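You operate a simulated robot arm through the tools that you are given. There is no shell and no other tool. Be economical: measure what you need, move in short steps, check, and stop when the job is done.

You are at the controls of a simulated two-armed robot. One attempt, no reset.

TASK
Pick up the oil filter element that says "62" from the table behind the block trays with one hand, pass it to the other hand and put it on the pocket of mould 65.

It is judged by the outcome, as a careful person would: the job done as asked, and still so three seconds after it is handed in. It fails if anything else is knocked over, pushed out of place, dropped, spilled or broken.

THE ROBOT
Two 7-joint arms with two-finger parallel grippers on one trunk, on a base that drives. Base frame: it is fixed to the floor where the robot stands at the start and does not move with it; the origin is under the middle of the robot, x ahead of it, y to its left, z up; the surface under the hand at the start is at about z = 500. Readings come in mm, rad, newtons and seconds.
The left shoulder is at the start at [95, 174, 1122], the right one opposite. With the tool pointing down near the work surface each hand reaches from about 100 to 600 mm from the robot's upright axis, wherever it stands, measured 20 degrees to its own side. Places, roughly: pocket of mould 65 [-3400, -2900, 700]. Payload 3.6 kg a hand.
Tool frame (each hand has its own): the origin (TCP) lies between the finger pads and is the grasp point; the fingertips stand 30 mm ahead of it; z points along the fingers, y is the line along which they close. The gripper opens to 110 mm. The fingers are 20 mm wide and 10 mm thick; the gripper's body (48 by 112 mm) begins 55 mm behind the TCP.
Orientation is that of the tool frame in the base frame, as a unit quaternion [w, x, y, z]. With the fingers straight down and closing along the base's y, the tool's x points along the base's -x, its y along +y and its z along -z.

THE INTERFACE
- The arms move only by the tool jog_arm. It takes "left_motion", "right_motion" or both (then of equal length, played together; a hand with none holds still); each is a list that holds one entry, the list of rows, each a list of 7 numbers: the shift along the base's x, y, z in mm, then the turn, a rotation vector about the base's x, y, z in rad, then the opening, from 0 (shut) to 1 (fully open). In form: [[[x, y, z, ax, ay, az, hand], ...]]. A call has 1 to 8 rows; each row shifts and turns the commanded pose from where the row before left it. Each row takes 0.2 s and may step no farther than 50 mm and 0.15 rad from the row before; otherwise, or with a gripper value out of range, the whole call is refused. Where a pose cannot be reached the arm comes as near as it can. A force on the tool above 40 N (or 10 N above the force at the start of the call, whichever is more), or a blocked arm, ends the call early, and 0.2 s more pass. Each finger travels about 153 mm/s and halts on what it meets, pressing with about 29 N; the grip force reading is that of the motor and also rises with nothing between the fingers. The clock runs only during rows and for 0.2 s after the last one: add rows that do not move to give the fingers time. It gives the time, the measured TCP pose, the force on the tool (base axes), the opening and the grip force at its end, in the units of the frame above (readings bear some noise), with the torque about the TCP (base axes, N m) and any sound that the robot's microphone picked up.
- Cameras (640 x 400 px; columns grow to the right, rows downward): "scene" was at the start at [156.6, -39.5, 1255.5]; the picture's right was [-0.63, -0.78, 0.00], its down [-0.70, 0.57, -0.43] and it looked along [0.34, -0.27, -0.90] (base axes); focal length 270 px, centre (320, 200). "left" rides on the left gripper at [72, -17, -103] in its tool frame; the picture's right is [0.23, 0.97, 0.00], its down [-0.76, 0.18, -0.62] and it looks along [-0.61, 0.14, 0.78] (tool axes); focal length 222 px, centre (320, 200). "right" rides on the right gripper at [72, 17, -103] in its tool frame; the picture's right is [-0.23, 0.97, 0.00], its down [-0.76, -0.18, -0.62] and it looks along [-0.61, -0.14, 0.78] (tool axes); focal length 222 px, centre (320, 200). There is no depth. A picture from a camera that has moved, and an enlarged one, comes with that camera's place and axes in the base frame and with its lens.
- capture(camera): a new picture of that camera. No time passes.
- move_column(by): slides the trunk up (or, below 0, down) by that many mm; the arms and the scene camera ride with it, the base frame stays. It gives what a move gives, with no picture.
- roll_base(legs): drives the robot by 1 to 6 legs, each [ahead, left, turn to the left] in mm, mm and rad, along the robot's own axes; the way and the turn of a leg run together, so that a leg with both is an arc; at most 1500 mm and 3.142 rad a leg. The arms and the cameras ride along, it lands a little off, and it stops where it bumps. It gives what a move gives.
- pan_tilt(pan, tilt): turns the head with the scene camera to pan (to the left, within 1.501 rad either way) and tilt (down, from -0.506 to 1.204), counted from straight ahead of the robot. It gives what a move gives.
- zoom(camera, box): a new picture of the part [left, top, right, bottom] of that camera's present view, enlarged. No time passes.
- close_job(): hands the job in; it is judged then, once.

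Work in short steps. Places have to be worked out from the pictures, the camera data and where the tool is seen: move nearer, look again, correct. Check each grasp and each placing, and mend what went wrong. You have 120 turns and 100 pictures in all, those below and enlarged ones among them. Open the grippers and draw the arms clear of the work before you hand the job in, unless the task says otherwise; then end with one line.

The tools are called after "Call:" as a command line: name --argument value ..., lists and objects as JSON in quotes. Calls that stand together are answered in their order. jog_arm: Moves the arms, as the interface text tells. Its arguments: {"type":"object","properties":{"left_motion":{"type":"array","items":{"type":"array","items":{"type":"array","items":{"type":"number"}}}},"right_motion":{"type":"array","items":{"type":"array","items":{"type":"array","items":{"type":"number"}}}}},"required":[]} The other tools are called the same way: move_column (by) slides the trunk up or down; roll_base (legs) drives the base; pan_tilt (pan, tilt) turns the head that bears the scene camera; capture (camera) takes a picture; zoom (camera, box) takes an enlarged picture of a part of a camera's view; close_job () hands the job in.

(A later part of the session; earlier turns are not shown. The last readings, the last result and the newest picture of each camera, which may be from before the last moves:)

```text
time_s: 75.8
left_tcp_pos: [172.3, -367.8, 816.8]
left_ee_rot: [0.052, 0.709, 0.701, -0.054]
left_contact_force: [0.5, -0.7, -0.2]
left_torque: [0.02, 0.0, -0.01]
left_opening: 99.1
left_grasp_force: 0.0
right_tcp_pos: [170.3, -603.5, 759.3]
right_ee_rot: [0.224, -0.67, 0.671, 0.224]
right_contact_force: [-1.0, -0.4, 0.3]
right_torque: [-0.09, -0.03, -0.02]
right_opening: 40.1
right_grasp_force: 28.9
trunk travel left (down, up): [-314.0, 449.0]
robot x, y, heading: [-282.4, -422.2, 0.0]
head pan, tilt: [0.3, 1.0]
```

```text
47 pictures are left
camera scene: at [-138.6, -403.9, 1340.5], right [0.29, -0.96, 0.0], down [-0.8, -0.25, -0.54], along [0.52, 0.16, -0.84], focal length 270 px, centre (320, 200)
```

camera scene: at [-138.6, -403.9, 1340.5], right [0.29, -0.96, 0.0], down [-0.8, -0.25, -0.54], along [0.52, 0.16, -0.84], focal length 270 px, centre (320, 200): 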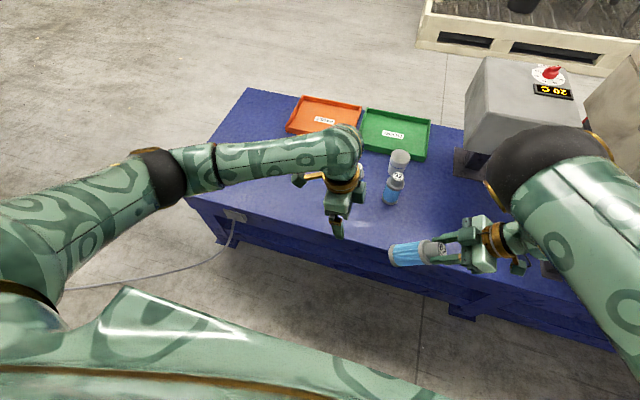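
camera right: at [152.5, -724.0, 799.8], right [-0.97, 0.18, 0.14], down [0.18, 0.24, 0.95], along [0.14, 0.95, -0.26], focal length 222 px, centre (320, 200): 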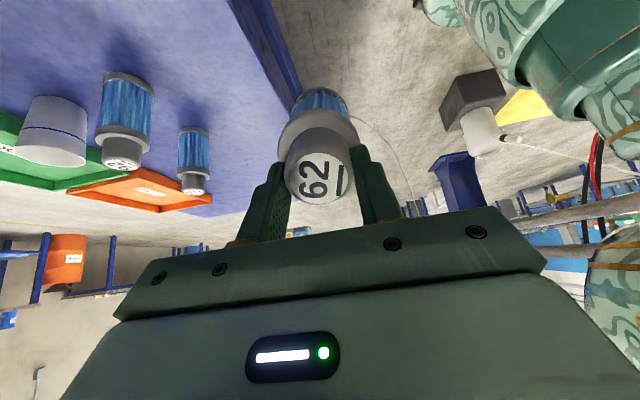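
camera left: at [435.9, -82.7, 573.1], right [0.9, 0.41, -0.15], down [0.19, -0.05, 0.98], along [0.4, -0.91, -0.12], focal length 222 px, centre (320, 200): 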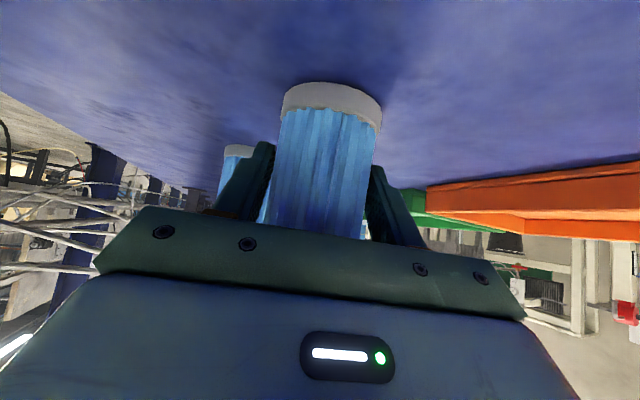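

The handover is done and the filter hangs in the right hand. Before driving I look behind to the right and left with the head.

Call:
pan_tilt --pan -1.5 --tilt 0.35

Call:
capture --camera "scene"

Call:
pan_tilt --pan 1.5 --tilt 0.35

Call:
capture --camera "scene"

```text
time_s: 77.6
left_tcp_pos: [171.5, -367.2, 817.6]
left_ee_rot: [0.052, 0.709, 0.701, -0.054]
left_contact_force: [0.3, 0.7, -1.4]
left_torque: [0.01, -0.01, 0.03]
left_opening: 98.8
left_grasp_force: 0.1
right_tcp_pos: [170.9, -603.1, 758.3]
right_ee_rot: [0.222, -0.67, 0.672, 0.223]
right_contact_force: [0.1, -0.4, 0.3]
right_torque: [-0.13, -0.03, 0.03]
right_opening: 40.1
right_grasp_force: 28.5
trunk travel left (down, up): [-314.0, 449.0]
robot x, y, heading: [-281.2, -421.4, -0.002]
head pan, tilt: [-1.499, 0.351]
```

```text
46 pictures are left
camera scene: at [-198.7, -516.7, 1395.3], right [-1.0, -0.07, 0.0], down [-0.02, 0.34, -0.94], along [0.07, -0.94, -0.34], focal length 270 px, centre (320, 200)
```

scene: 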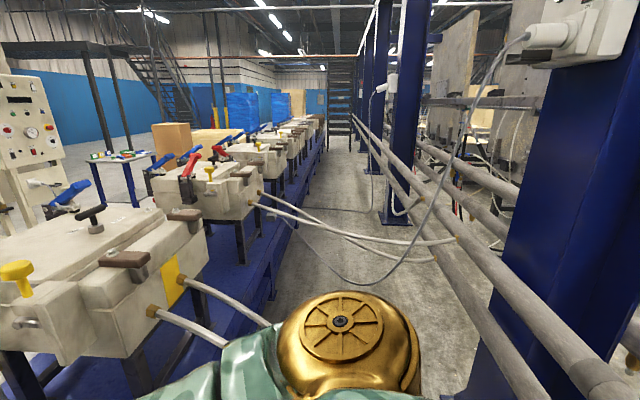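

```text
time_s: 80.2
left_tcp_pos: [171.4, -367.2, 816.1]
left_ee_rot: [0.052, 0.71, 0.7, -0.054]
left_contact_force: [0.7, 0.0, -0.4]
left_torque: [-0.01, 0.02, 0.0]
left_opening: 99.2
left_grasp_force: 0.0
right_tcp_pos: [171.2, -603.5, 758.8]
right_ee_rot: [0.223, -0.671, 0.671, 0.223]
right_contact_force: [0.5, 0.1, 0.0]
right_torque: [-0.13, 0.0, -0.02]
right_opening: 40.1
right_grasp_force: 29.3
trunk travel left (down, up): [-314.0, 449.0]
robot x, y, heading: [-282.2, -424.0, 0.0]
head pan, tilt: [1.499, 0.351]
```

```text
45 pictures are left
camera scene: at [-198.4, -330.9, 1395.4], right [1.0, -0.07, 0.0], down [-0.03, -0.34, -0.94], along [0.07, 0.94, -0.34], focal length 270 px, centre (320, 200)
```

scene: 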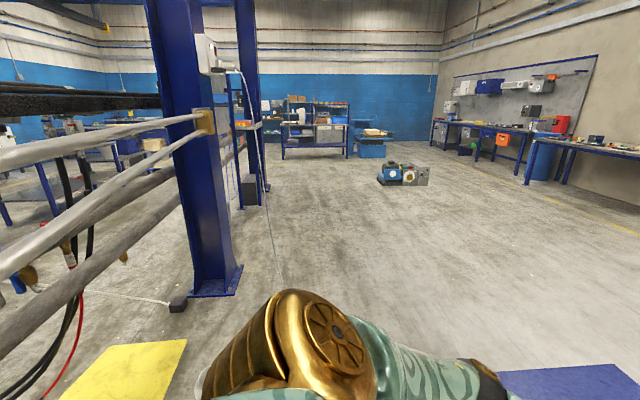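

Behind the robot runs a line of columns, pipes and panels at x ≈ -900, so the mould must be reached around it. I sidestep left into the open area, turn left, and look.

Call:
roll_base --legs '[[0, 1400, 0], [0, 0, 1.571]]'

Call:
pan_tilt --pan 0.6 --tilt 0.25

Call:
capture --camera "scene"

```text
time_s: 83.8
left_tcp_pos: [185.8, 228.3, 814.6]
left_ee_rot: [0.053, 0.709, 0.702, -0.055]
left_contact_force: [1.1, 0.1, -0.4]
left_torque: [-0.04, 0.03, -0.03]
left_opening: 98.8
left_grasp_force: 0.2
right_tcp_pos: [184.8, -8.8, 759.1]
right_ee_rot: [-0.22, 0.672, -0.67, -0.226]
right_contact_force: [1.0, 0.2, -0.5]
right_torque: [-0.1, 0.02, 0.03]
right_opening: 40.4
right_grasp_force: 28.8
trunk travel left (down, up): [-314.0, 449.0]
robot x, y, heading: [-268.3, 167.7, 0.0]
head pan, tilt: [1.499, 0.351]
stopped in leg 1: the robot was blocked; the commanded pose is now the measured one
```

```text
time_s: 85.0
left_tcp_pos: [183.2, 227.5, 815.3]
left_ee_rot: [0.052, 0.709, 0.701, -0.053]
left_contact_force: [0.0, -0.9, 0.2]
left_torque: [-0.07, 0.01, -0.04]
left_opening: 99.0
left_grasp_force: 0.0
right_tcp_pos: [183.6, -8.9, 758.2]
right_ee_rot: [-0.222, 0.672, -0.67, -0.224]
right_contact_force: [0.2, 0.5, 0.9]
right_torque: [-0.07, -0.01, 0.04]
right_opening: 40.2
right_grasp_force: 29.3
trunk travel left (down, up): [-314.0, 449.0]
robot x, y, heading: [-270.6, 167.1, 0.001]
head pan, tilt: [0.6, 0.25]
```

```text
44 pictures are left
camera scene: at [-114.8, 221.3, 1404.8], right [0.57, -0.82, 0.0], down [-0.2, -0.14, -0.97], along [0.8, 0.55, -0.25], focal length 270 px, centre (320, 200)
```

scene: 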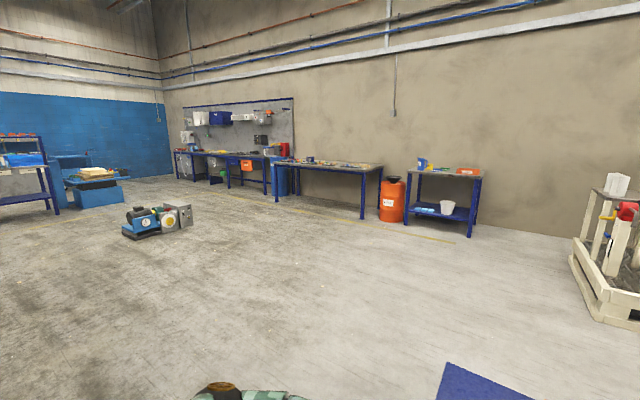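

The base bumped at y 167. I look down to the left to see the obstacle.

Call:
pan_tilt --pan 1.5 --tilt 0.95

Call:
capture --camera "scene"

```text
time_s: 86.2
left_tcp_pos: [183.5, 227.5, 815.9]
left_ee_rot: [0.053, 0.71, 0.7, -0.054]
left_contact_force: [0.9, 0.2, 0.3]
left_torque: [0.01, 0.03, 0.01]
left_opening: 98.9
left_grasp_force: 0.2
right_tcp_pos: [182.0, -9.7, 759.7]
right_ee_rot: [-0.22, 0.672, -0.67, -0.225]
right_contact_force: [-0.2, 0.3, 0.5]
right_torque: [-0.11, 0.01, -0.01]
right_opening: 40.3
right_grasp_force: 28.8
trunk travel left (down, up): [-314.0, 449.0]
robot x, y, heading: [-266.9, 170.0, 0.004]
head pan, tilt: [1.499, 0.949]
```

```text
43 pictures are left
camera scene: at [-186.6, 240.9, 1344.2], right [1.0, -0.07, 0.0], down [-0.06, -0.81, -0.58], along [0.04, 0.58, -0.81], focal length 270 px, centre (320, 200)
```

scene: 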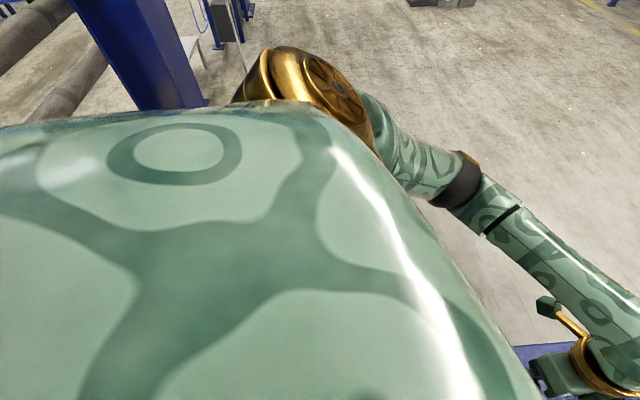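

The obstacle may be the white power cord running on the floor from the bench to the column. I look at the floor ahead-left.

Call:
pan_tilt --pan 0.75 --tilt 0.9

Call:
capture --camera "scene"

Call:
capture --camera "left"

```text
time_s: 87.3
left_tcp_pos: [183.4, 226.1, 817.1]
left_ee_rot: [0.052, 0.71, 0.701, -0.053]
left_contact_force: [0.9, -0.6, 0.2]
left_torque: [0.0, 0.01, -0.02]
left_opening: 98.8
left_grasp_force: 0.1
right_tcp_pos: [182.4, -9.0, 760.6]
right_ee_rot: [-0.222, 0.672, -0.67, -0.224]
right_contact_force: [0.4, 0.3, 0.7]
right_torque: [-0.09, 0.0, -0.03]
right_opening: 40.2
right_grasp_force: 29.5
trunk travel left (down, up): [-314.0, 449.0]
robot x, y, heading: [-269.0, 170.5, -0.003]
head pan, tilt: [0.75, 0.901]
```

```text
42 pictures are left
camera scene: at [-136.7, 220.0, 1347.8], right [0.68, -0.73, 0.0], down [-0.57, -0.54, -0.62], along [0.45, 0.42, -0.78], focal length 270 px, centre (320, 200)
```

scene: 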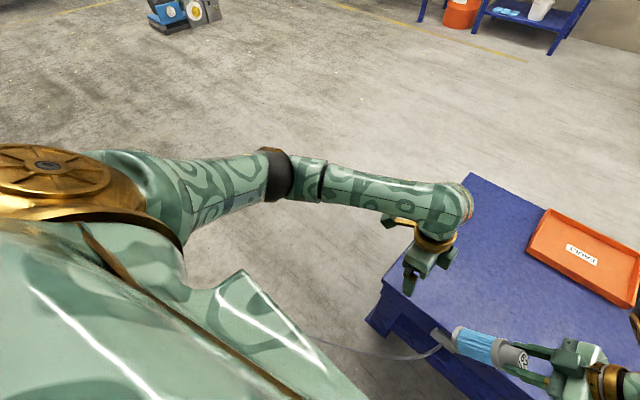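

```text
41 pictures are left
camera left: at [166.7, 313.4, 908.3], right [0.98, 0.21, -0.03], down [0.17, -0.66, 0.73], along [0.13, -0.72, -0.68], focal length 222 px, centre (320, 200)
```

left: 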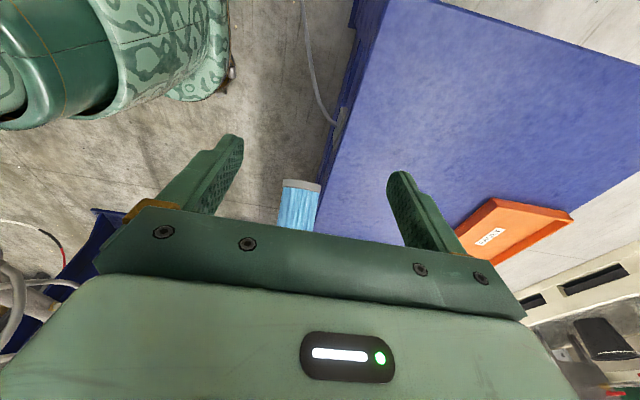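

The cord leaves the bench end and passes by the base's left-front corner, which is probably what stopped it. I back off to y ≈ 50, turn left 90° and look at the way out.

Call:
roll_base --legs '[[0, -120, 0], [0, 0, 1.571]]'

Call:
pan_tilt --pan 0.0 --tilt 0.6

Call:
capture --camera "scene"

Call:
pan_tilt --pan 0.9 --tilt 0.4

Call:
capture --camera "scene"

```text
time_s: 92.3
left_tcp_pos: [-326.3, 498.6, 817.3]
left_ee_rot: [0.075, 0.004, 0.997, 0.0]
left_contact_force: [-0.3, 0.2, -0.2]
left_torque: [0.02, 0.03, 0.0]
left_opening: 99.0
left_grasp_force: 0.0
right_tcp_pos: [-90.2, 499.4, 760.2]
right_ee_rot: [0.003, 0.949, 0.003, -0.315]
right_contact_force: [-0.7, 0.0, -0.3]
right_torque: [0.0, -0.07, -0.03]
right_opening: 40.4
right_grasp_force: 29.6
trunk travel left (down, up): [-314.0, 449.0]
robot x, y, heading: [-268.5, 48.4, 1.571]
head pan, tilt: [0.75, 0.901]
```

```text
time_s: 93.5
left_tcp_pos: [-327.2, 498.8, 816.5]
left_ee_rot: [0.075, 0.004, 0.997, 0.0]
left_contact_force: [-1.0, 0.2, 0.7]
left_torque: [-0.01, -0.04, -0.02]
left_opening: 99.0
left_grasp_force: 0.2
right_tcp_pos: [-90.6, 497.8, 760.0]
right_ee_rot: [0.003, 0.949, 0.002, -0.315]
right_contact_force: [0.4, -0.3, 0.2]
right_torque: [0.0, -0.08, -0.01]
right_opening: 40.2
right_grasp_force: 28.6
trunk travel left (down, up): [-314.0, 449.0]
robot x, y, heading: [-268.2, 47.0, 1.575]
head pan, tilt: [0.0, 0.6]
```

```text
40 pictures are left
camera scene: at [-266.0, 209.9, 1372.5], right [1.0, 0.0, 0.0], down [0.0, -0.57, -0.82], along [0.0, 0.82, -0.57], focal length 270 px, centre (320, 200)
```

scene: 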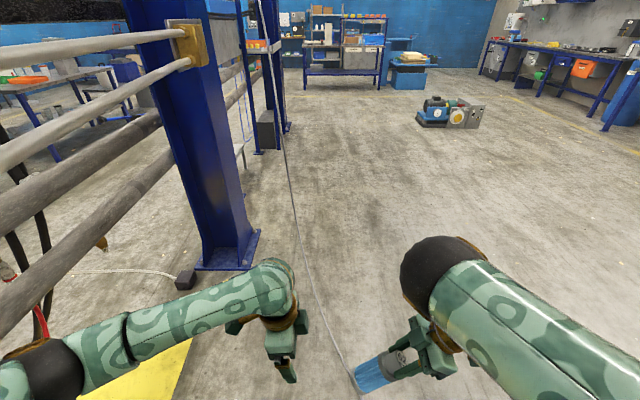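

```text
time_s: 94.7
left_tcp_pos: [-327.1, 497.8, 817.1]
left_ee_rot: [0.075, 0.004, 0.997, 0.0]
left_contact_force: [0.5, 0.6, -0.1]
left_torque: [0.01, 0.04, -0.02]
left_opening: 98.7
left_grasp_force: 0.0
right_tcp_pos: [-90.7, 499.6, 759.1]
right_ee_rot: [0.002, 0.949, 0.002, -0.315]
right_contact_force: [0.3, -0.7, -0.2]
right_torque: [-0.03, -0.09, 0.0]
right_opening: 40.2
right_grasp_force: 29.2
trunk travel left (down, up): [-314.0, 449.0]
robot x, y, heading: [-267.7, 51.4, 1.575]
head pan, tilt: [0.901, 0.4]
```

```text
39 pictures are left
camera scene: at [-338.3, 178.8, 1390.8], right [0.62, 0.79, 0.0], down [0.31, -0.24, -0.92], along [-0.72, 0.57, -0.39], focal length 270 px, centre (320, 200)
```

scene: 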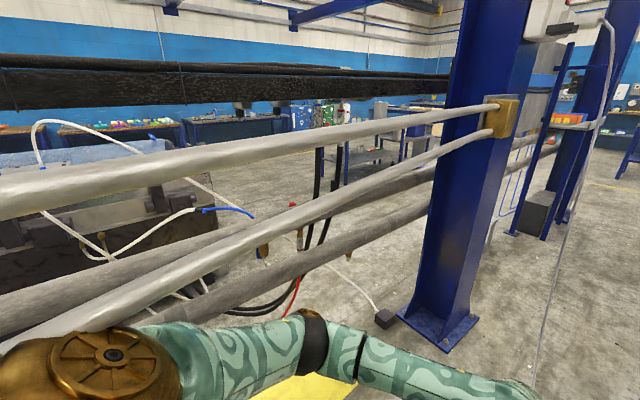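

The cord hangs from the column box, drops to the floor near [-350, 1090] and runs to the bench. I test cautiously whether the base can go forward here, in a short 250 mm leg.

Call:
roll_base --legs '[[250, 0, 0]]'

Call:
pan_tilt --pan -0.4 --tilt 1.1

Call:
capture --camera "scene"

```text
time_s: 96.4
left_tcp_pos: [-347.0, 659.9, 820.4]
left_ee_rot: [0.068, -0.111, 0.991, 0.014]
left_contact_force: [0.8, 0.5, 0.1]
left_torque: [-0.04, 0.07, -0.03]
left_opening: 99.0
left_grasp_force: 0.0
right_tcp_pos: [-119.6, 714.1, 766.9]
right_ee_rot: [0.031, 0.94, 0.117, -0.319]
right_contact_force: [0.7, -0.4, -2.4]
right_torque: [0.03, -0.03, -0.01]
right_opening: 40.4
right_grasp_force: 29.4
trunk travel left (down, up): [-314.0, 449.0]
robot x, y, heading: [-189.6, 244.9, 1.805]
head pan, tilt: [0.901, 0.4]
stopped in leg 1: the robot was blocked; the commanded pose is now the measured one
```

```text
time_s: 97.8
left_tcp_pos: [-353.4, 662.7, 817.7]
left_ee_rot: [0.07, -0.112, 0.991, 0.011]
left_contact_force: [-0.7, -0.5, -0.3]
left_torque: [0.02, 0.01, -0.01]
left_opening: 98.7
left_grasp_force: 0.1
right_tcp_pos: [-125.5, 718.0, 764.4]
right_ee_rot: [0.033, 0.941, 0.117, -0.316]
right_contact_force: [0.6, 0.1, -2.7]
right_torque: [0.04, -0.11, -0.03]
right_opening: 40.2
right_grasp_force: 29.2
trunk travel left (down, up): [-314.0, 449.0]
robot x, y, heading: [-193.6, 246.6, 1.802]
head pan, tilt: [-0.4, 1.1]
```

```text
38 pictures are left
camera scene: at [-195.4, 380.4, 1333.9], right [0.99, -0.17, 0.0], down [-0.15, -0.88, -0.45], along [0.08, 0.45, -0.89], focal length 270 px, centre (320, 200)
```

scene: 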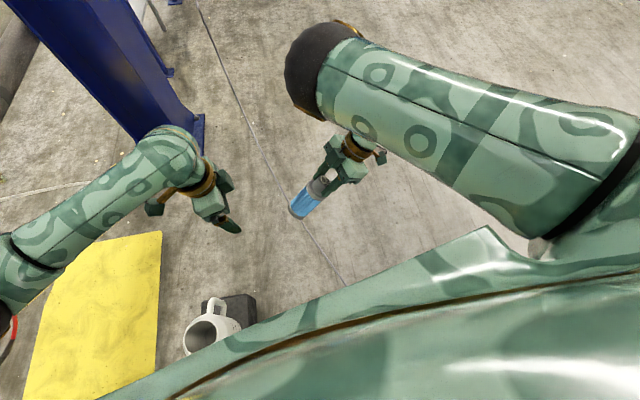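

I now see the real obstacle: a pedestal with a white mug and a yellow board on the left. It still stands. I look at it more closely before backing off.

Call:
pan_tilt --pan 0.5 --tilt 1.2

Call:
capture --camera "scene"

Call:
capture --camera "left"

```text
time_s: 99.0
left_tcp_pos: [-352.7, 664.1, 818.2]
left_ee_rot: [0.07, -0.112, 0.991, 0.012]
left_contact_force: [0.6, 0.6, 1.0]
left_torque: [0.0, -0.01, 0.0]
left_opening: 99.1
left_grasp_force: 0.0
right_tcp_pos: [-125.8, 718.0, 765.7]
right_ee_rot: [0.032, 0.941, 0.116, -0.317]
right_contact_force: [-0.1, -0.4, -2.6]
right_torque: [0.01, -0.16, 0.02]
right_opening: 40.3
right_grasp_force: 29.0
trunk travel left (down, up): [-314.0, 449.0]
robot x, y, heading: [-192.9, 247.3, 1.802]
head pan, tilt: [0.499, 1.201]
```

```text
37 pictures are left
camera scene: at [-243.1, 359.7, 1328.0], right [0.74, 0.67, 0.0], down [0.62, -0.69, -0.36], along [-0.24, 0.27, -0.93], focal length 270 px, centre (320, 200)
```

scene: 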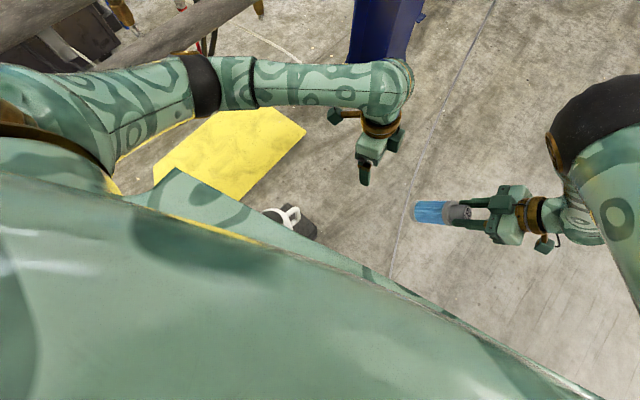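

```text
36 pictures are left
camera left: at [-434.3, 626.6, 910.0], right [-0.44, 0.9, -0.03], down [0.61, 0.32, 0.73], along [0.66, 0.3, -0.69], focal length 222 px, centre (320, 200)
```

left: 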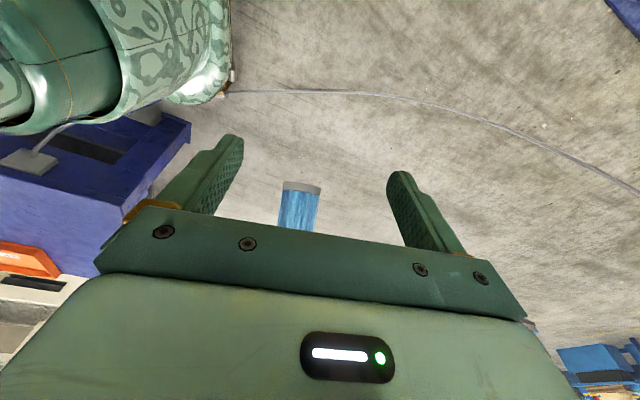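

The obstacle is a dark box with a mug-like object on the floor near [-600, 490]; it still stands. I move away from it to +x, straighten, then go forward between it and the bench corner.

Call:
roll_base --legs '[[-23, -105, 0], [0, 0, -0.23], [200, -20, 0]]'

Call:
pan_tilt --pan 0.3 --tilt 1.0

Call:
capture --camera "scene"

```text
time_s: 102.2
left_tcp_pos: [-129.2, 892.1, 816.5]
left_ee_rot: [0.072, 0.001, 0.997, 0.003]
left_contact_force: [-0.5, -0.3, -0.5]
left_torque: [-0.05, 0.01, 0.01]
left_opening: 98.9
left_grasp_force: 0.1
right_tcp_pos: [105.8, 894.2, 764.2]
right_ee_rot: [-0.002, 0.948, 0.009, -0.319]
right_contact_force: [0.2, -0.7, -2.5]
right_torque: [0.02, -0.12, 0.03]
right_opening: 40.0
right_grasp_force: 29.2
trunk travel left (down, up): [-314.0, 449.0]
robot x, y, heading: [-62.0, 449.6, 1.575]
head pan, tilt: [0.499, 1.201]
```

```text
time_s: 103.0
left_tcp_pos: [-128.6, 891.0, 818.3]
left_ee_rot: [0.07, 0.001, 0.998, 0.004]
left_contact_force: [0.5, 0.9, -0.5]
left_torque: [0.03, 0.04, 0.01]
left_opening: 98.9
left_grasp_force: 0.1
right_tcp_pos: [106.9, 893.9, 765.4]
right_ee_rot: [-0.002, 0.948, 0.01, -0.319]
right_contact_force: [0.1, 0.2, -1.7]
right_torque: [-0.04, -0.12, -0.02]
right_opening: 40.2
right_grasp_force: 28.7
trunk travel left (down, up): [-314.0, 449.0]
robot x, y, heading: [-66.3, 447.8, 1.576]
head pan, tilt: [0.3, 1.0]
```

```text
35 pictures are left
camera scene: at [-83.5, 588.6, 1340.5], right [0.95, 0.3, 0.0], down [0.25, -0.8, -0.54], along [-0.16, 0.51, -0.84], focal length 270 px, centre (320, 200)
```

scene: 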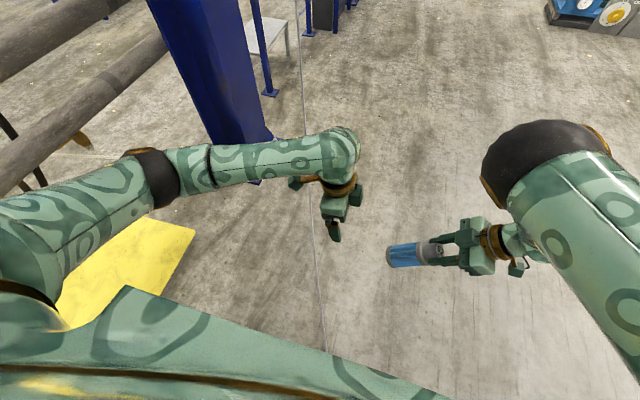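

The base crossed the cord freely; the earlier bumps were with the box. I shift right away from the hanging cord and drive forward 1.5 m.

Call:
roll_base --legs '[[0, -300, 0], [1500, 0, 0], [1000, 0, 0]]'

Call:
pan_tilt --pan 0.8 --tilt 0.35

Call:
capture --camera "scene"

```text
time_s: 104.7
left_tcp_pos: [88.9, 913.8, 817.4]
left_ee_rot: [0.069, 0.071, 0.995, -0.001]
left_contact_force: [-0.3, 0.8, 0.0]
left_torque: [0.01, 0.0, 0.0]
left_opening: 99.2
left_grasp_force: 0.0
right_tcp_pos: [322.7, 882.4, 764.1]
right_ee_rot: [-0.025, 0.945, -0.057, -0.32]
right_contact_force: [-1.0, -0.1, -2.9]
right_torque: [0.01, -0.1, 0.01]
right_opening: 40.4
right_grasp_force: 29.2
trunk travel left (down, up): [-314.0, 449.0]
robot x, y, heading: [90.0, 463.3, 1.435]
head pan, tilt: [0.3, 1.0]
stopped in leg 1: the robot was blocked; the commanded pose is now the measured one
```

```text
time_s: 105.8
left_tcp_pos: [88.3, 912.6, 817.0]
left_ee_rot: [0.07, 0.071, 0.995, -0.002]
left_contact_force: [-0.6, 0.0, 0.2]
left_torque: [-0.02, 0.0, -0.01]
left_opening: 99.0
left_grasp_force: 0.0
right_tcp_pos: [322.3, 883.5, 765.2]
right_ee_rot: [-0.025, 0.946, -0.057, -0.318]
right_contact_force: [-0.4, -0.5, -2.1]
right_torque: [0.06, -0.15, -0.02]
right_opening: 40.4
right_grasp_force: 28.6
trunk travel left (down, up): [-314.0, 449.0]
robot x, y, heading: [91.1, 468.5, 1.433]
head pan, tilt: [0.799, 0.351]
```

```text
34 pictures are left
camera scene: at [46.1, 611.6, 1395.2], right [0.79, 0.62, 0.0], down [0.21, -0.27, -0.94], along [-0.58, 0.74, -0.34], focal length 270 px, centre (320, 200)
```

scene: 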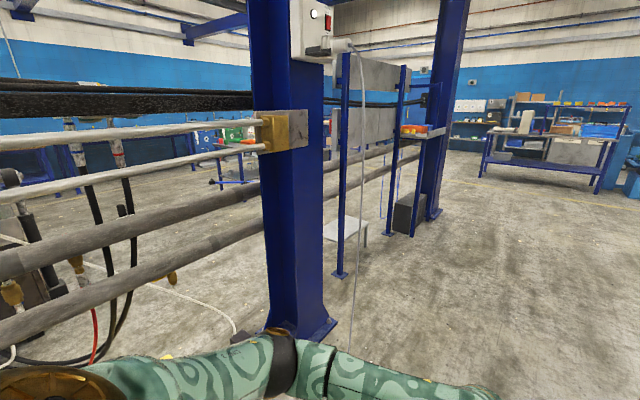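

That was the bench corner on the right rear. I go forward first, then right while straightening, and then on.

Call:
roll_base --legs '[[220, 0, 0], [0, -120, 0.137], [1500, 0, 0], [700, 0, 0]]'

Call:
pan_tilt --pan 0.9 --tilt 0.35

Call:
capture --camera "scene"

```text
time_s: 118.8
left_tcp_pos: [196.6, 3322.8, 817.2]
left_ee_rot: [0.072, 0.009, 0.997, 0.002]
left_contact_force: [-0.4, -0.4, 0.0]
left_torque: [-0.02, 0.01, -0.01]
left_opening: 98.7
left_grasp_force: 0.0
right_tcp_pos: [432.0, 3320.6, 763.9]
right_ee_rot: [-0.004, 0.948, 0.002, -0.319]
right_contact_force: [-0.8, 0.6, -1.9]
right_torque: [-0.02, -0.08, -0.03]
right_opening: 40.1
right_grasp_force: 29.1
trunk travel left (down, up): [-314.0, 449.0]
robot x, y, heading: [254.8, 2881.5, 1.562]
head pan, tilt: [0.799, 0.351]
```

```text
time_s: 119.4
left_tcp_pos: [197.6, 3320.9, 817.4]
left_ee_rot: [0.071, 0.009, 0.997, 0.004]
left_contact_force: [-0.7, 0.0, 0.6]
left_torque: [-0.02, -0.01, 0.0]
left_opening: 98.9
left_grasp_force: 0.2
right_tcp_pos: [431.6, 3320.2, 765.4]
right_ee_rot: [-0.004, 0.948, 0.002, -0.319]
right_contact_force: [0.2, 0.1, -2.2]
right_torque: [-0.02, -0.07, 0.03]
right_opening: 40.3
right_grasp_force: 29.3
trunk travel left (down, up): [-314.0, 449.0]
robot x, y, heading: [257.1, 2880.9, 1.562]
head pan, tilt: [0.901, 0.351]
```

```text
33 pictures are left
camera scene: at [186.1, 3009.6, 1395.3], right [0.63, 0.78, 0.0], down [0.27, -0.22, -0.94], along [-0.73, 0.59, -0.34], focal length 270 px, centre (320, 200)
```

scene: 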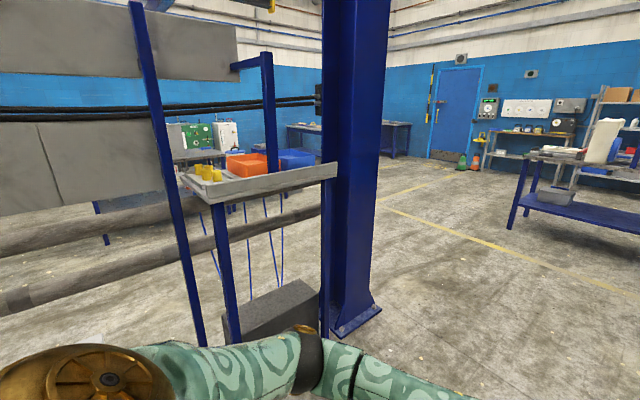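

Column 2 stands at about [-815, 4140], and past it the way is open. I drive to y ≈ 5150, turn left to face -x, and look.

Call:
roll_base --legs '[[1200, 0, 0], [1070, 0, 0], [0, 0, 1.58], [1000, 0, 0]]'

Call:
pan_tilt --pan 0.6 --tilt 0.3

Call:
capture --camera "scene"

```text
time_s: 139.2
left_tcp_pos: [-1166.7, 5100.1, 818.2]
left_ee_rot: [0.049, -0.7, 0.711, 0.051]
left_contact_force: [-0.5, -0.1, 0.6]
left_torque: [0.0, -0.04, 0.0]
left_opening: 99.0
left_grasp_force: 0.1
right_tcp_pos: [-1165.5, 5334.6, 764.1]
right_ee_rot: [0.223, 0.667, 0.673, -0.229]
right_contact_force: [0.2, 0.0, -1.7]
right_torque: [0.13, -0.01, 0.0]
right_opening: 40.3
right_grasp_force: 28.7
trunk travel left (down, up): [-314.0, 449.0]
robot x, y, heading: [-723.3, 5155.8, 3.132]
head pan, tilt: [0.901, 0.351]
```

```text
time_s: 140.1
left_tcp_pos: [-1166.4, 5099.9, 818.1]
left_ee_rot: [0.049, -0.7, 0.711, 0.053]
left_contact_force: [-1.4, 1.2, 0.2]
left_torque: [0.0, 0.0, 0.01]
left_opening: 99.4
left_grasp_force: 0.1
right_tcp_pos: [-1164.8, 5334.1, 765.1]
right_ee_rot: [0.223, 0.668, 0.673, -0.228]
right_contact_force: [0.4, 0.1, -2.2]
right_torque: [0.12, -0.02, -0.02]
right_opening: 40.1
right_grasp_force: 29.6
trunk travel left (down, up): [-314.0, 449.0]
robot x, y, heading: [-722.4, 5160.8, 3.132]
head pan, tilt: [0.6, 0.3]
```

```text
32 pictures are left
camera scene: at [-872.1, 5106.7, 1400.0], right [-0.56, 0.83, 0.0], down [0.25, 0.17, -0.96], along [-0.79, -0.53, -0.3], focal length 270 px, centre (320, 200)
```

scene: 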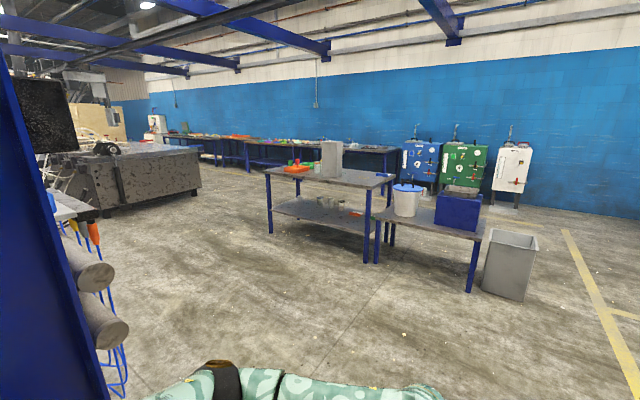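

A table row stands at x ≈ -3100, y 2860–5080, and a dark trough machine near y 300, x -2100 to -3800. I drive to x ≈ -1950, turn to face -y, go to y ≈ 2150 and look.

Call:
roll_base --legs '[[1220, 0, 0], [0, 0, 1.58], [1500, 0, 0], [1500, 0, 0]]'

Call:
pan_tilt --pan 0.0 --tilt 0.3

Call:
capture --camera "scene"

```text
time_s: 164.2
left_tcp_pos: [-1886.4, 1709.9, 817.3]
left_ee_rot: [0.003, 0.998, -0.002, -0.07]
left_contact_force: [0.0, -0.8, 0.2]
left_torque: [0.0, 0.02, 0.01]
left_opening: 99.1
left_grasp_force: 0.1
right_tcp_pos: [-2120.5, 1708.7, 764.0]
right_ee_rot: [0.319, -0.009, 0.948, -0.002]
right_contact_force: [0.1, 0.5, -1.6]
right_torque: [-0.02, 0.13, -0.01]
right_opening: 40.4
right_grasp_force: 29.1
trunk travel left (down, up): [-314.0, 449.0]
robot x, y, heading: [-1948.8, 2154.8, -1.566]
head pan, tilt: [0.6, 0.3]
```

```text
time_s: 165.2
left_tcp_pos: [-1884.1, 1710.7, 817.0]
left_ee_rot: [0.003, 0.997, -0.002, -0.071]
left_contact_force: [-0.6, -0.3, -0.4]
left_torque: [0.0, 0.0, 0.02]
left_opening: 98.8
left_grasp_force: 0.0
right_tcp_pos: [-2119.6, 1708.4, 764.6]
right_ee_rot: [0.319, -0.009, 0.948, -0.003]
right_contact_force: [-0.7, 0.4, -2.0]
right_torque: [0.02, 0.12, 0.0]
right_opening: 40.4
right_grasp_force: 29.2
trunk travel left (down, up): [-314.0, 449.0]
robot x, y, heading: [-1948.2, 2153.0, -1.571]
head pan, tilt: [0.0, 0.3]
```

```text
31 pictures are left
camera scene: at [-1946.8, 1985.0, 1400.0], right [-1.0, 0.0, 0.0], down [0.0, 0.3, -0.96], along [0.0, -0.96, -0.3], focal length 270 px, centre (320, 200)
```

scene: 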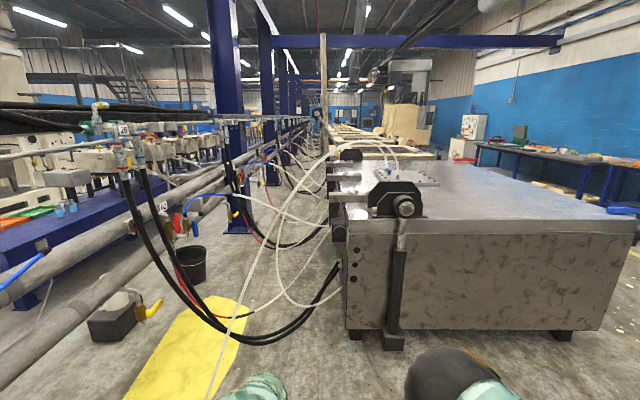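

The left aisle is full of hoses, so I go around the machine's right side. I advance to y ≈ 1600 and strafe right toward x ≈ -4400, then look.

Call:
roll_base --legs '[[500, 0, 0], [0, -1250, 0], [0, -1250, 0]]'

Call:
pan_tilt --pan 0.1 --tilt 0.35

Call:
capture --camera "scene"

```text
time_s: 180.0
left_tcp_pos: [-4384.6, 1203.6, 816.5]
left_ee_rot: [0.004, 0.997, 0.002, -0.071]
left_contact_force: [0.1, 0.3, 0.5]
left_torque: [0.01, 0.01, -0.01]
left_opening: 98.9
left_grasp_force: 0.1
right_tcp_pos: [-4621.5, 1199.4, 764.4]
right_ee_rot: [0.32, -0.012, 0.947, -0.001]
right_contact_force: [0.5, 0.6, -1.8]
right_torque: [0.01, 0.06, 0.01]
right_opening: 40.3
right_grasp_force: 28.9
trunk travel left (down, up): [-314.0, 449.0]
robot x, y, heading: [-4456.9, 1645.2, -1.558]
head pan, tilt: [0.0, 0.3]
```

```text
time_s: 180.7
left_tcp_pos: [-4386.6, 1203.4, 817.0]
left_ee_rot: [0.003, 0.997, 0.003, -0.071]
left_contact_force: [-0.1, 0.1, 0.7]
left_torque: [0.01, -0.02, 0.01]
left_opening: 99.0
left_grasp_force: 0.0
right_tcp_pos: [-4621.0, 1201.6, 764.8]
right_ee_rot: [0.318, -0.012, 0.948, -0.001]
right_contact_force: [0.2, -0.2, -2.3]
right_torque: [0.0, 0.1, 0.01]
right_opening: 40.5
right_grasp_force: 29.0
trunk travel left (down, up): [-314.0, 449.0]
robot x, y, heading: [-4452.0, 1646.4, -1.565]
head pan, tilt: [0.099, 0.351]
```

```text
30 pictures are left
camera scene: at [-4440.9, 1479.3, 1395.3], right [-0.99, -0.11, 0.0], down [-0.04, 0.34, -0.94], along [0.1, -0.93, -0.34], focal length 270 px, centre (320, 200)
```

scene: 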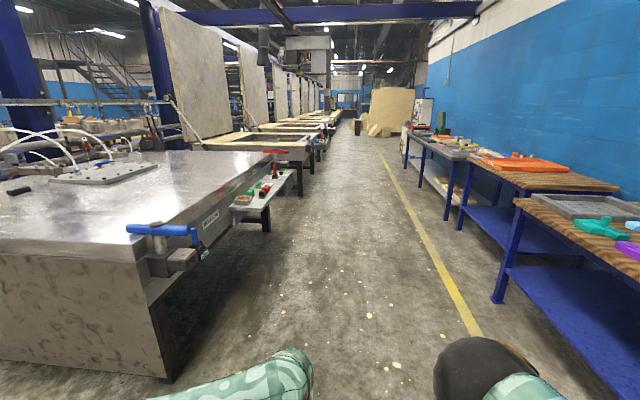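

A clear aisle runs along the moulds' right side at x from -3800 to -5600. I shift right 150 mm and drive down to y ≈ -2350.

Call:
roll_base --legs '[[0, -150, -0.006], [1500, 0, 0], [1500, 0, 0], [1000, 0, 0]]'

Call:
pan_tilt --pan 0.9 --tilt 0.45

Call:
capture --camera "scene"

```text
time_s: 200.9
left_tcp_pos: [-4612.7, -2805.1, 817.0]
left_ee_rot: [0.002, 0.997, -0.015, -0.071]
left_contact_force: [-0.1, -0.5, -0.3]
left_torque: [0.05, 0.02, -0.03]
left_opening: 99.1
left_grasp_force: 0.0
right_tcp_pos: [-4846.2, -2800.3, 765.8]
right_ee_rot: [0.318, 0.003, 0.948, -0.006]
right_contact_force: [0.4, 0.8, -2.4]
right_torque: [0.0, 0.09, 0.05]
right_opening: 40.5
right_grasp_force: 29.0
trunk travel left (down, up): [-314.0, 449.0]
robot x, y, heading: [-4665.8, -2363.6, -1.595]
head pan, tilt: [0.099, 0.351]
```

```text
time_s: 202.1
left_tcp_pos: [-4611.6, -2804.7, 818.3]
left_ee_rot: [0.003, 0.997, -0.015, -0.07]
left_contact_force: [0.5, -0.2, -0.3]
left_torque: [0.04, 0.01, 0.02]
left_opening: 99.0
left_grasp_force: 0.0
right_tcp_pos: [-4845.0, -2800.4, 764.8]
right_ee_rot: [0.319, 0.002, 0.948, -0.006]
right_contact_force: [0.1, 0.1, -1.5]
right_torque: [0.01, 0.08, 0.0]
right_opening: 40.1
right_grasp_force: 28.8
trunk travel left (down, up): [-314.0, 449.0]
robot x, y, heading: [-4664.3, -2359.3, -1.592]
head pan, tilt: [0.901, 0.45]
```

```text
29 pictures are left
camera scene: at [-4593.8, -2493.8, 1386.1], right [-0.64, -0.77, 0.0], down [-0.33, 0.28, -0.9], along [0.69, -0.58, -0.44], focal length 270 px, centre (320, 200)
```

scene: 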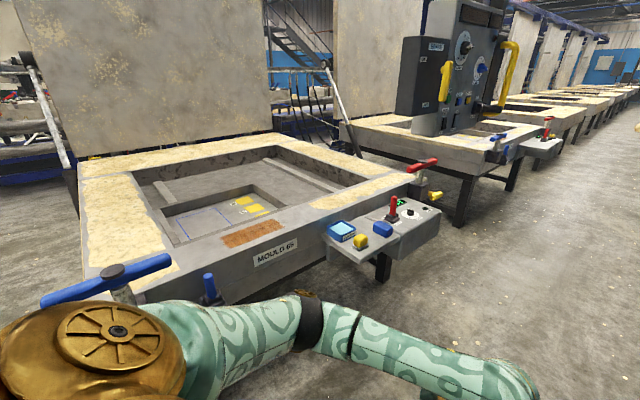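

"MOULD 65" is right there. I zoom in on its pocket.

Call:
zoom --camera "scene" --box '[130, 130, 386, 290]'

```text
2.50 times, centred on (258, 210) of scene
camera zoom: at [-4593.8, -2493.8, 1386.1], right [-0.64, -0.77, 0.0], down [-0.33, 0.28, -0.9], along [0.69, -0.58, -0.44], focal length 675 px, centre (475, 175)
```

zoom: 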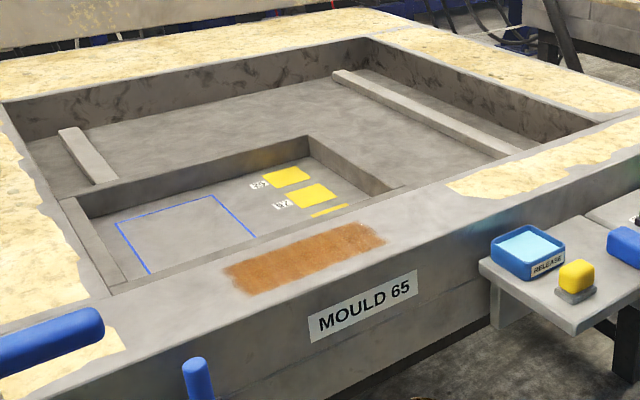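

The pocket is a recess with a blue-outlined square and numbered yellow patches. I raise the trunk 200 mm for clearance, turn to face the mould, approach, and look down.

Call:
move_column --by 200

Call:
roll_base --legs '[[0, 0, 1.592], [400, -300, 0]]'

Call:
pan_tilt --pan -0.15 --tilt 0.75

Call:
capture --camera "scene"

```text
time_s: 204.2
left_tcp_pos: [-4610.8, -2805.1, 1016.4]
left_ee_rot: [0.001, 0.997, -0.014, -0.072]
left_contact_force: [-0.2, 0.2, 0.1]
left_torque: [-0.03, 0.03, -0.02]
left_opening: 99.1
left_grasp_force: 0.1
right_tcp_pos: [-4845.2, -2799.8, 964.0]
right_ee_rot: [0.319, 0.003, 0.948, -0.006]
right_contact_force: [0.4, -0.2, -1.8]
right_torque: [0.02, 0.11, 0.03]
right_opening: 40.3
right_grasp_force: 29.5
trunk travel left (down, up): [-514.0, 249.0]
robot x, y, heading: [-4666.0, -2361.6, -1.594]
head pan, tilt: [0.901, 0.45]
```

```text
time_s: 211.0
left_tcp_pos: [-3828.3, -2619.7, 1017.3]
left_ee_rot: [0.051, 0.715, 0.695, -0.049]
left_contact_force: [-0.1, 0.2, 0.2]
left_torque: [0.02, 0.01, 0.0]
left_opening: 98.8
left_grasp_force: 0.0
right_tcp_pos: [-3832.3, -2854.6, 963.7]
right_ee_rot: [0.23, -0.668, 0.672, 0.222]
right_contact_force: [-0.3, -0.4, -3.0]
right_torque: [-0.08, 0.03, 0.02]
right_opening: 40.3
right_grasp_force: 29.2
trunk travel left (down, up): [-514.0, 249.0]
robot x, y, heading: [-4272.1, -2670.1, -0.023]
head pan, tilt: [0.901, 0.45]
```

```text
time_s: 212.3
left_tcp_pos: [-3826.8, -2618.7, 1018.5]
left_ee_rot: [0.052, 0.716, 0.695, -0.048]
left_contact_force: [-0.1, 0.1, 1.1]
left_torque: [-0.01, -0.01, 0.0]
left_opening: 99.2
left_grasp_force: 0.1
right_tcp_pos: [-3833.4, -2851.9, 964.2]
right_ee_rot: [0.23, -0.668, 0.672, 0.221]
right_contact_force: [-0.4, -1.2, -2.0]
right_torque: [-0.11, 0.0, 0.0]
right_opening: 40.4
right_grasp_force: 29.3
trunk travel left (down, up): [-514.0, 249.0]
robot x, y, heading: [-4276.0, -2670.8, -0.024]
head pan, tilt: [-0.15, 0.75]
```

```text
27 pictures are left
camera scene: at [-4166.8, -2687.1, 1561.6], right [-0.17, -0.98, 0.0], down [-0.67, 0.12, -0.73], along [0.72, -0.13, -0.68], focal length 270 px, centre (320, 200)
```

scene: 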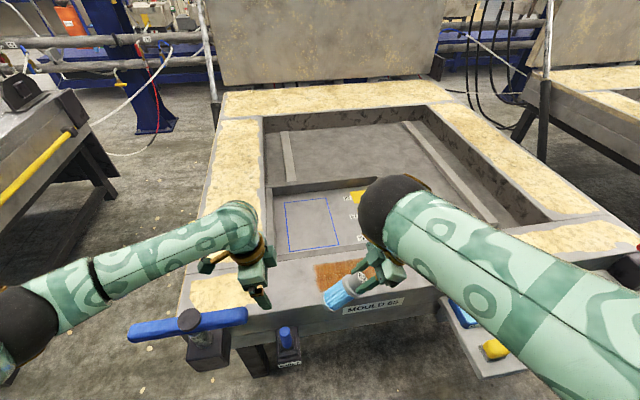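

I zoom in on the pocket from here.

Call:
zoom --camera "scene" --box '[250, 170, 410, 270]'

```text
4.00 times, centred on (330, 220) of scene
camera zoom: at [-4166.8, -2687.1, 1561.6], right [-0.17, -0.98, 0.0], down [-0.67, 0.12, -0.73], along [0.72, -0.13, -0.68], focal length 1080 px, centre (280, 120)
```

zoom: 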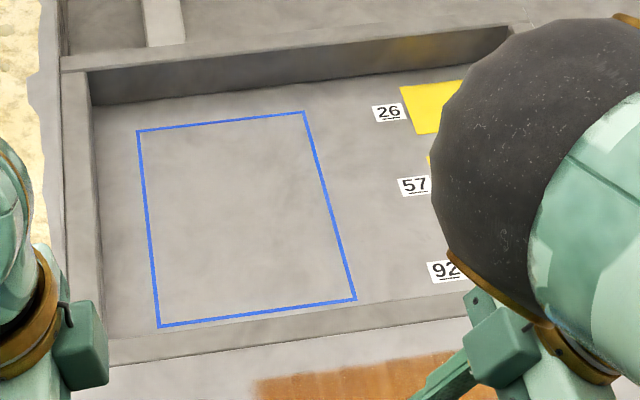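

The labels by the yellow patches are 26, 57 and 92, so they are for other elements. The blue-outlined rectangle (x from -3530 to -3255, y ≈ -2690 to -2875) is the free pocket area, and I target about [-3450, -2785]. First I turn the filter upright and tuck the left hand.

Call:
jog_arm --right_motion '[[[0, -20, 0, -0.13, 0, 0, 0.1], [0, -20, 0, -0.13, 0, 0, 0.1], [0, -20, 0, -0.13, 0, 0, 0.1], [0, -20, 0, -0.13, 0, 0, 0.1], [0, -20, 0, -0.13, 0, 0, 0.1], [0, 0, 0, 0, 0, 0, 0.1]]]' --left_motion '[[[-30, 10, 10, 0, 0, 0, 0.9], [-30, 10, 10, 0, 0, 0, 0.9], [-30, 10, 10, 0, 0, 0, 0.9], [-30, 10, 10, 0, 0, 0, 0.9], [-30, 10, 10, 0, 0, 0, 0.9], [0, 0, 0, 0, 0, 0, 0.9]]]'

Call:
capture --camera "scene"

```text
time_s: 213.7
left_tcp_pos: [-3977.3, -2569.7, 1067.4]
left_ee_rot: [0.052, 0.716, 0.695, -0.048]
left_contact_force: [-0.4, -0.1, 0.4]
left_torque: [-0.02, 0.01, 0.01]
left_opening: 99.0
left_grasp_force: 0.0
right_tcp_pos: [-3832.7, -2953.7, 964.3]
right_ee_rot: [0.004, -0.706, 0.708, -0.005]
right_contact_force: [0.7, 0.0, -2.9]
right_torque: [0.0, -0.02, 0.0]
right_opening: 40.3
right_grasp_force: 29.4
trunk travel left (down, up): [-514.0, 249.0]
robot x, y, heading: [-4274.0, -2672.9, -0.021]
head pan, tilt: [-0.15, 0.75]
```

```text
25 pictures are left
camera scene: at [-4166.3, -2687.5, 1561.6], right [-0.17, -0.98, 0.0], down [-0.67, 0.12, -0.73], along [0.72, -0.13, -0.68], focal length 270 px, centre (320, 200)
```

scene: 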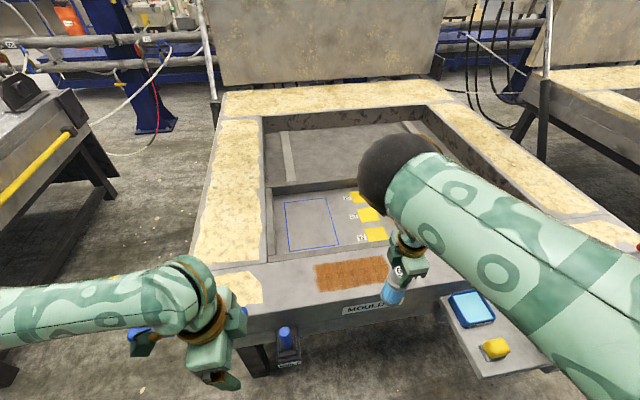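

The filter is upright. I drive ahead 150 mm and left 135 mm to bring the rectangle within the right hand's reach, then extend toward it at hover height.

Call:
roll_base --legs '[[150, 135, 0.02]]'

Call:
jog_arm --right_motion '[[[35, 0, 0, 0, 0, 0, 0.1], [40, 0, 0, 0, 0, 0, 0.1], [40, 5, 0, 0, 0, 0, 0.1], [40, 5, 0, 0, 0, 0, 0.1], [40, 5, 0, 0, 0, 0, 0.1], [20, 5, 0, 0, 0, 0, 0.1], [0, 0, 0, 0, 0, 0, 0.1]]]'

Call:
capture --camera "scene"

Call:
capture --camera "right"

```text
time_s: 215.3
left_tcp_pos: [-3826.1, -2430.3, 1066.5]
left_ee_rot: [0.052, 0.709, 0.702, -0.048]
left_contact_force: [-0.5, 0.8, 0.1]
left_torque: [-0.01, 0.01, 0.01]
left_opening: 99.0
left_grasp_force: 0.1
right_tcp_pos: [-3674.5, -2811.6, 964.3]
right_ee_rot: [-0.005, 0.713, -0.701, 0.005]
right_contact_force: [0.1, 0.1, -2.4]
right_torque: [-0.01, -0.01, 0.01]
right_opening: 40.4
right_grasp_force: 29.5
trunk travel left (down, up): [-514.0, 249.0]
robot x, y, heading: [-4121.2, -2542.0, -0.001]
head pan, tilt: [-0.15, 0.75]
```

```text
time_s: 216.9
left_tcp_pos: [-3828.4, -2429.7, 1067.3]
left_ee_rot: [0.052, 0.709, 0.702, -0.048]
left_contact_force: [0.1, 0.5, 0.2]
left_torque: [-0.04, 0.03, 0.02]
left_opening: 99.2
left_grasp_force: 0.0
right_tcp_pos: [-3541.0, -2799.5, 964.0]
right_ee_rot: [-0.004, 0.714, -0.701, 0.005]
right_contact_force: [0.1, 0.3, -2.0]
right_torque: [0.01, 0.02, 0.02]
right_opening: 40.0
right_grasp_force: 29.5
right hand out of reach, approached as far as the arm can: row 4, 5, 6
trunk travel left (down, up): [-514.0, 249.0]
robot x, y, heading: [-4120.3, -2538.1, -0.005]
head pan, tilt: [-0.15, 0.75]
```

```text
24 pictures are left
camera scene: at [-4013.8, -2551.9, 1561.6], right [-0.15, -0.99, 0.0], down [-0.67, 0.1, -0.73], along [0.72, -0.11, -0.68], focal length 270 px, centre (320, 200)
```

scene: 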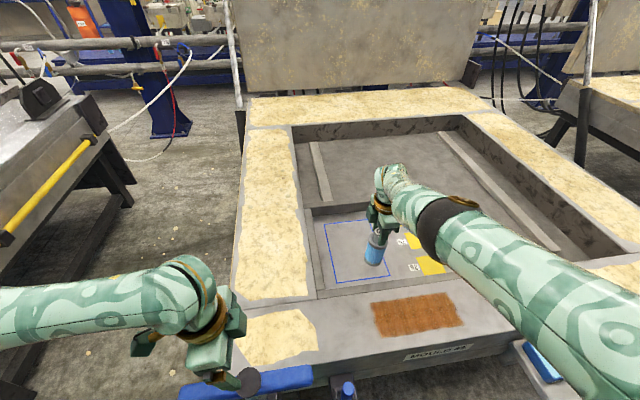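

```text
23 pictures are left
camera right: at [-3558.3, -2872.9, 1068.7], right [-0.98, 0.21, -0.01], down [0.16, 0.76, 0.63], along [0.14, 0.61, -0.78], focal length 222 px, centre (320, 200)
```

right: 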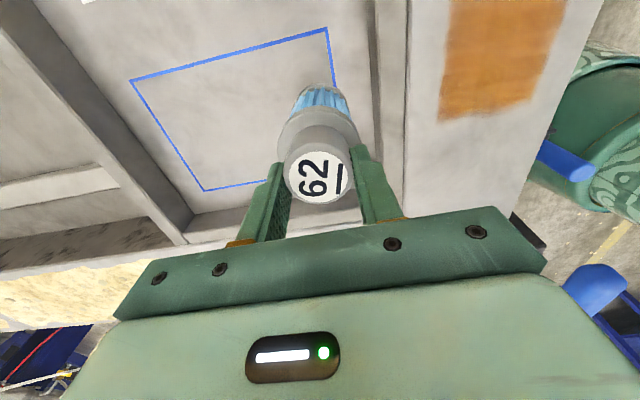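

The reach limit is x -3541 at this trunk height. The right camera puts the rectangle at x -3562 to -3270 and y -2866 to -2664. Lowering the trunk 50 mm should allow more extension.

Call:
move_column --by -50

Call:
jog_arm --right_motion '[[[20, 5, 0, 0, 0, 0, 0.1], [25, 8, 0, 0, 0, 0, 0.1], [25, 8, 0, 0, 0, 0, 0.1], [0, 0, 0, 0, 0, 0, 0.1]]]'

```text
time_s: 217.8
left_tcp_pos: [-3827.7, -2430.2, 1017.2]
left_ee_rot: [0.053, 0.709, 0.702, -0.047]
left_contact_force: [-0.9, -0.4, 0.1]
left_torque: [0.01, 0.01, 0.01]
left_opening: 99.0
left_grasp_force: 0.0
right_tcp_pos: [-3538.4, -2800.8, 914.1]
right_ee_rot: [-0.006, 0.713, -0.701, 0.006]
right_contact_force: [1.0, 0.0, -1.8]
right_torque: [0.02, 0.0, -0.02]
right_opening: 40.2
right_grasp_force: 28.6
trunk travel left (down, up): [-464.0, 299.0]
robot x, y, heading: [-4118.9, -2537.1, -0.001]
head pan, tilt: [-0.15, 0.75]
```

```text
time_s: 218.8
left_tcp_pos: [-3827.2, -2430.9, 1017.8]
left_ee_rot: [0.052, 0.709, 0.701, -0.048]
left_contact_force: [0.1, -0.4, -0.2]
left_torque: [-0.01, 0.0, -0.01]
left_opening: 99.1
left_grasp_force: 0.0
right_tcp_pos: [-3532.8, -2782.2, 913.1]
right_ee_rot: [-0.005, 0.714, -0.7, 0.004]
right_contact_force: [0.1, 0.0, -2.2]
right_torque: [0.02, 0.03, 0.02]
right_opening: 40.2
right_grasp_force: 28.6
right hand out of reach, approached as far as the arm can: row 1, 2, 3
trunk travel left (down, up): [-464.0, 299.0]
robot x, y, heading: [-4113.0, -2539.6, -0.004]
head pan, tilt: [-0.15, 0.75]
```

The height relative to the shoulder is what limits it. I raise the hand while extending, then lower again with the trunk.

Call:
jog_arm --right_motion '[[[5, 0, 25, 0, 0, 0, 0.1], [15, 0, 25, 0, 0, 0, 0.1], [20, 0, 25, 0, 0, 0, 0.1], [20, 0, 25, 0, 0, 0, 0.1], [20, 0, 0, 0, 0, 0, 0.1], [0, 0, 0, 0, 0, 0, 0.1]]]'

```text
time_s: 220.2
left_tcp_pos: [-3826.7, -2428.6, 1017.1]
left_ee_rot: [0.052, 0.709, 0.702, -0.048]
left_contact_force: [0.5, 0.0, 0.5]
left_torque: [-0.02, -0.02, 0.0]
left_opening: 99.0
left_grasp_force: 0.0
right_tcp_pos: [-3496.5, -2779.4, 1016.9]
right_ee_rot: [-0.006, 0.713, -0.701, 0.005]
right_contact_force: [-0.2, 0.3, -2.4]
right_torque: [-0.01, 0.0, 0.01]
right_opening: 39.8
right_grasp_force: 29.7
right hand out of reach, approached as far as the arm can: row 3, 4, 5
trunk travel left (down, up): [-464.0, 299.0]
robot x, y, heading: [-4119.5, -2542.9, -0.004]
head pan, tilt: [-0.15, 0.75]
```

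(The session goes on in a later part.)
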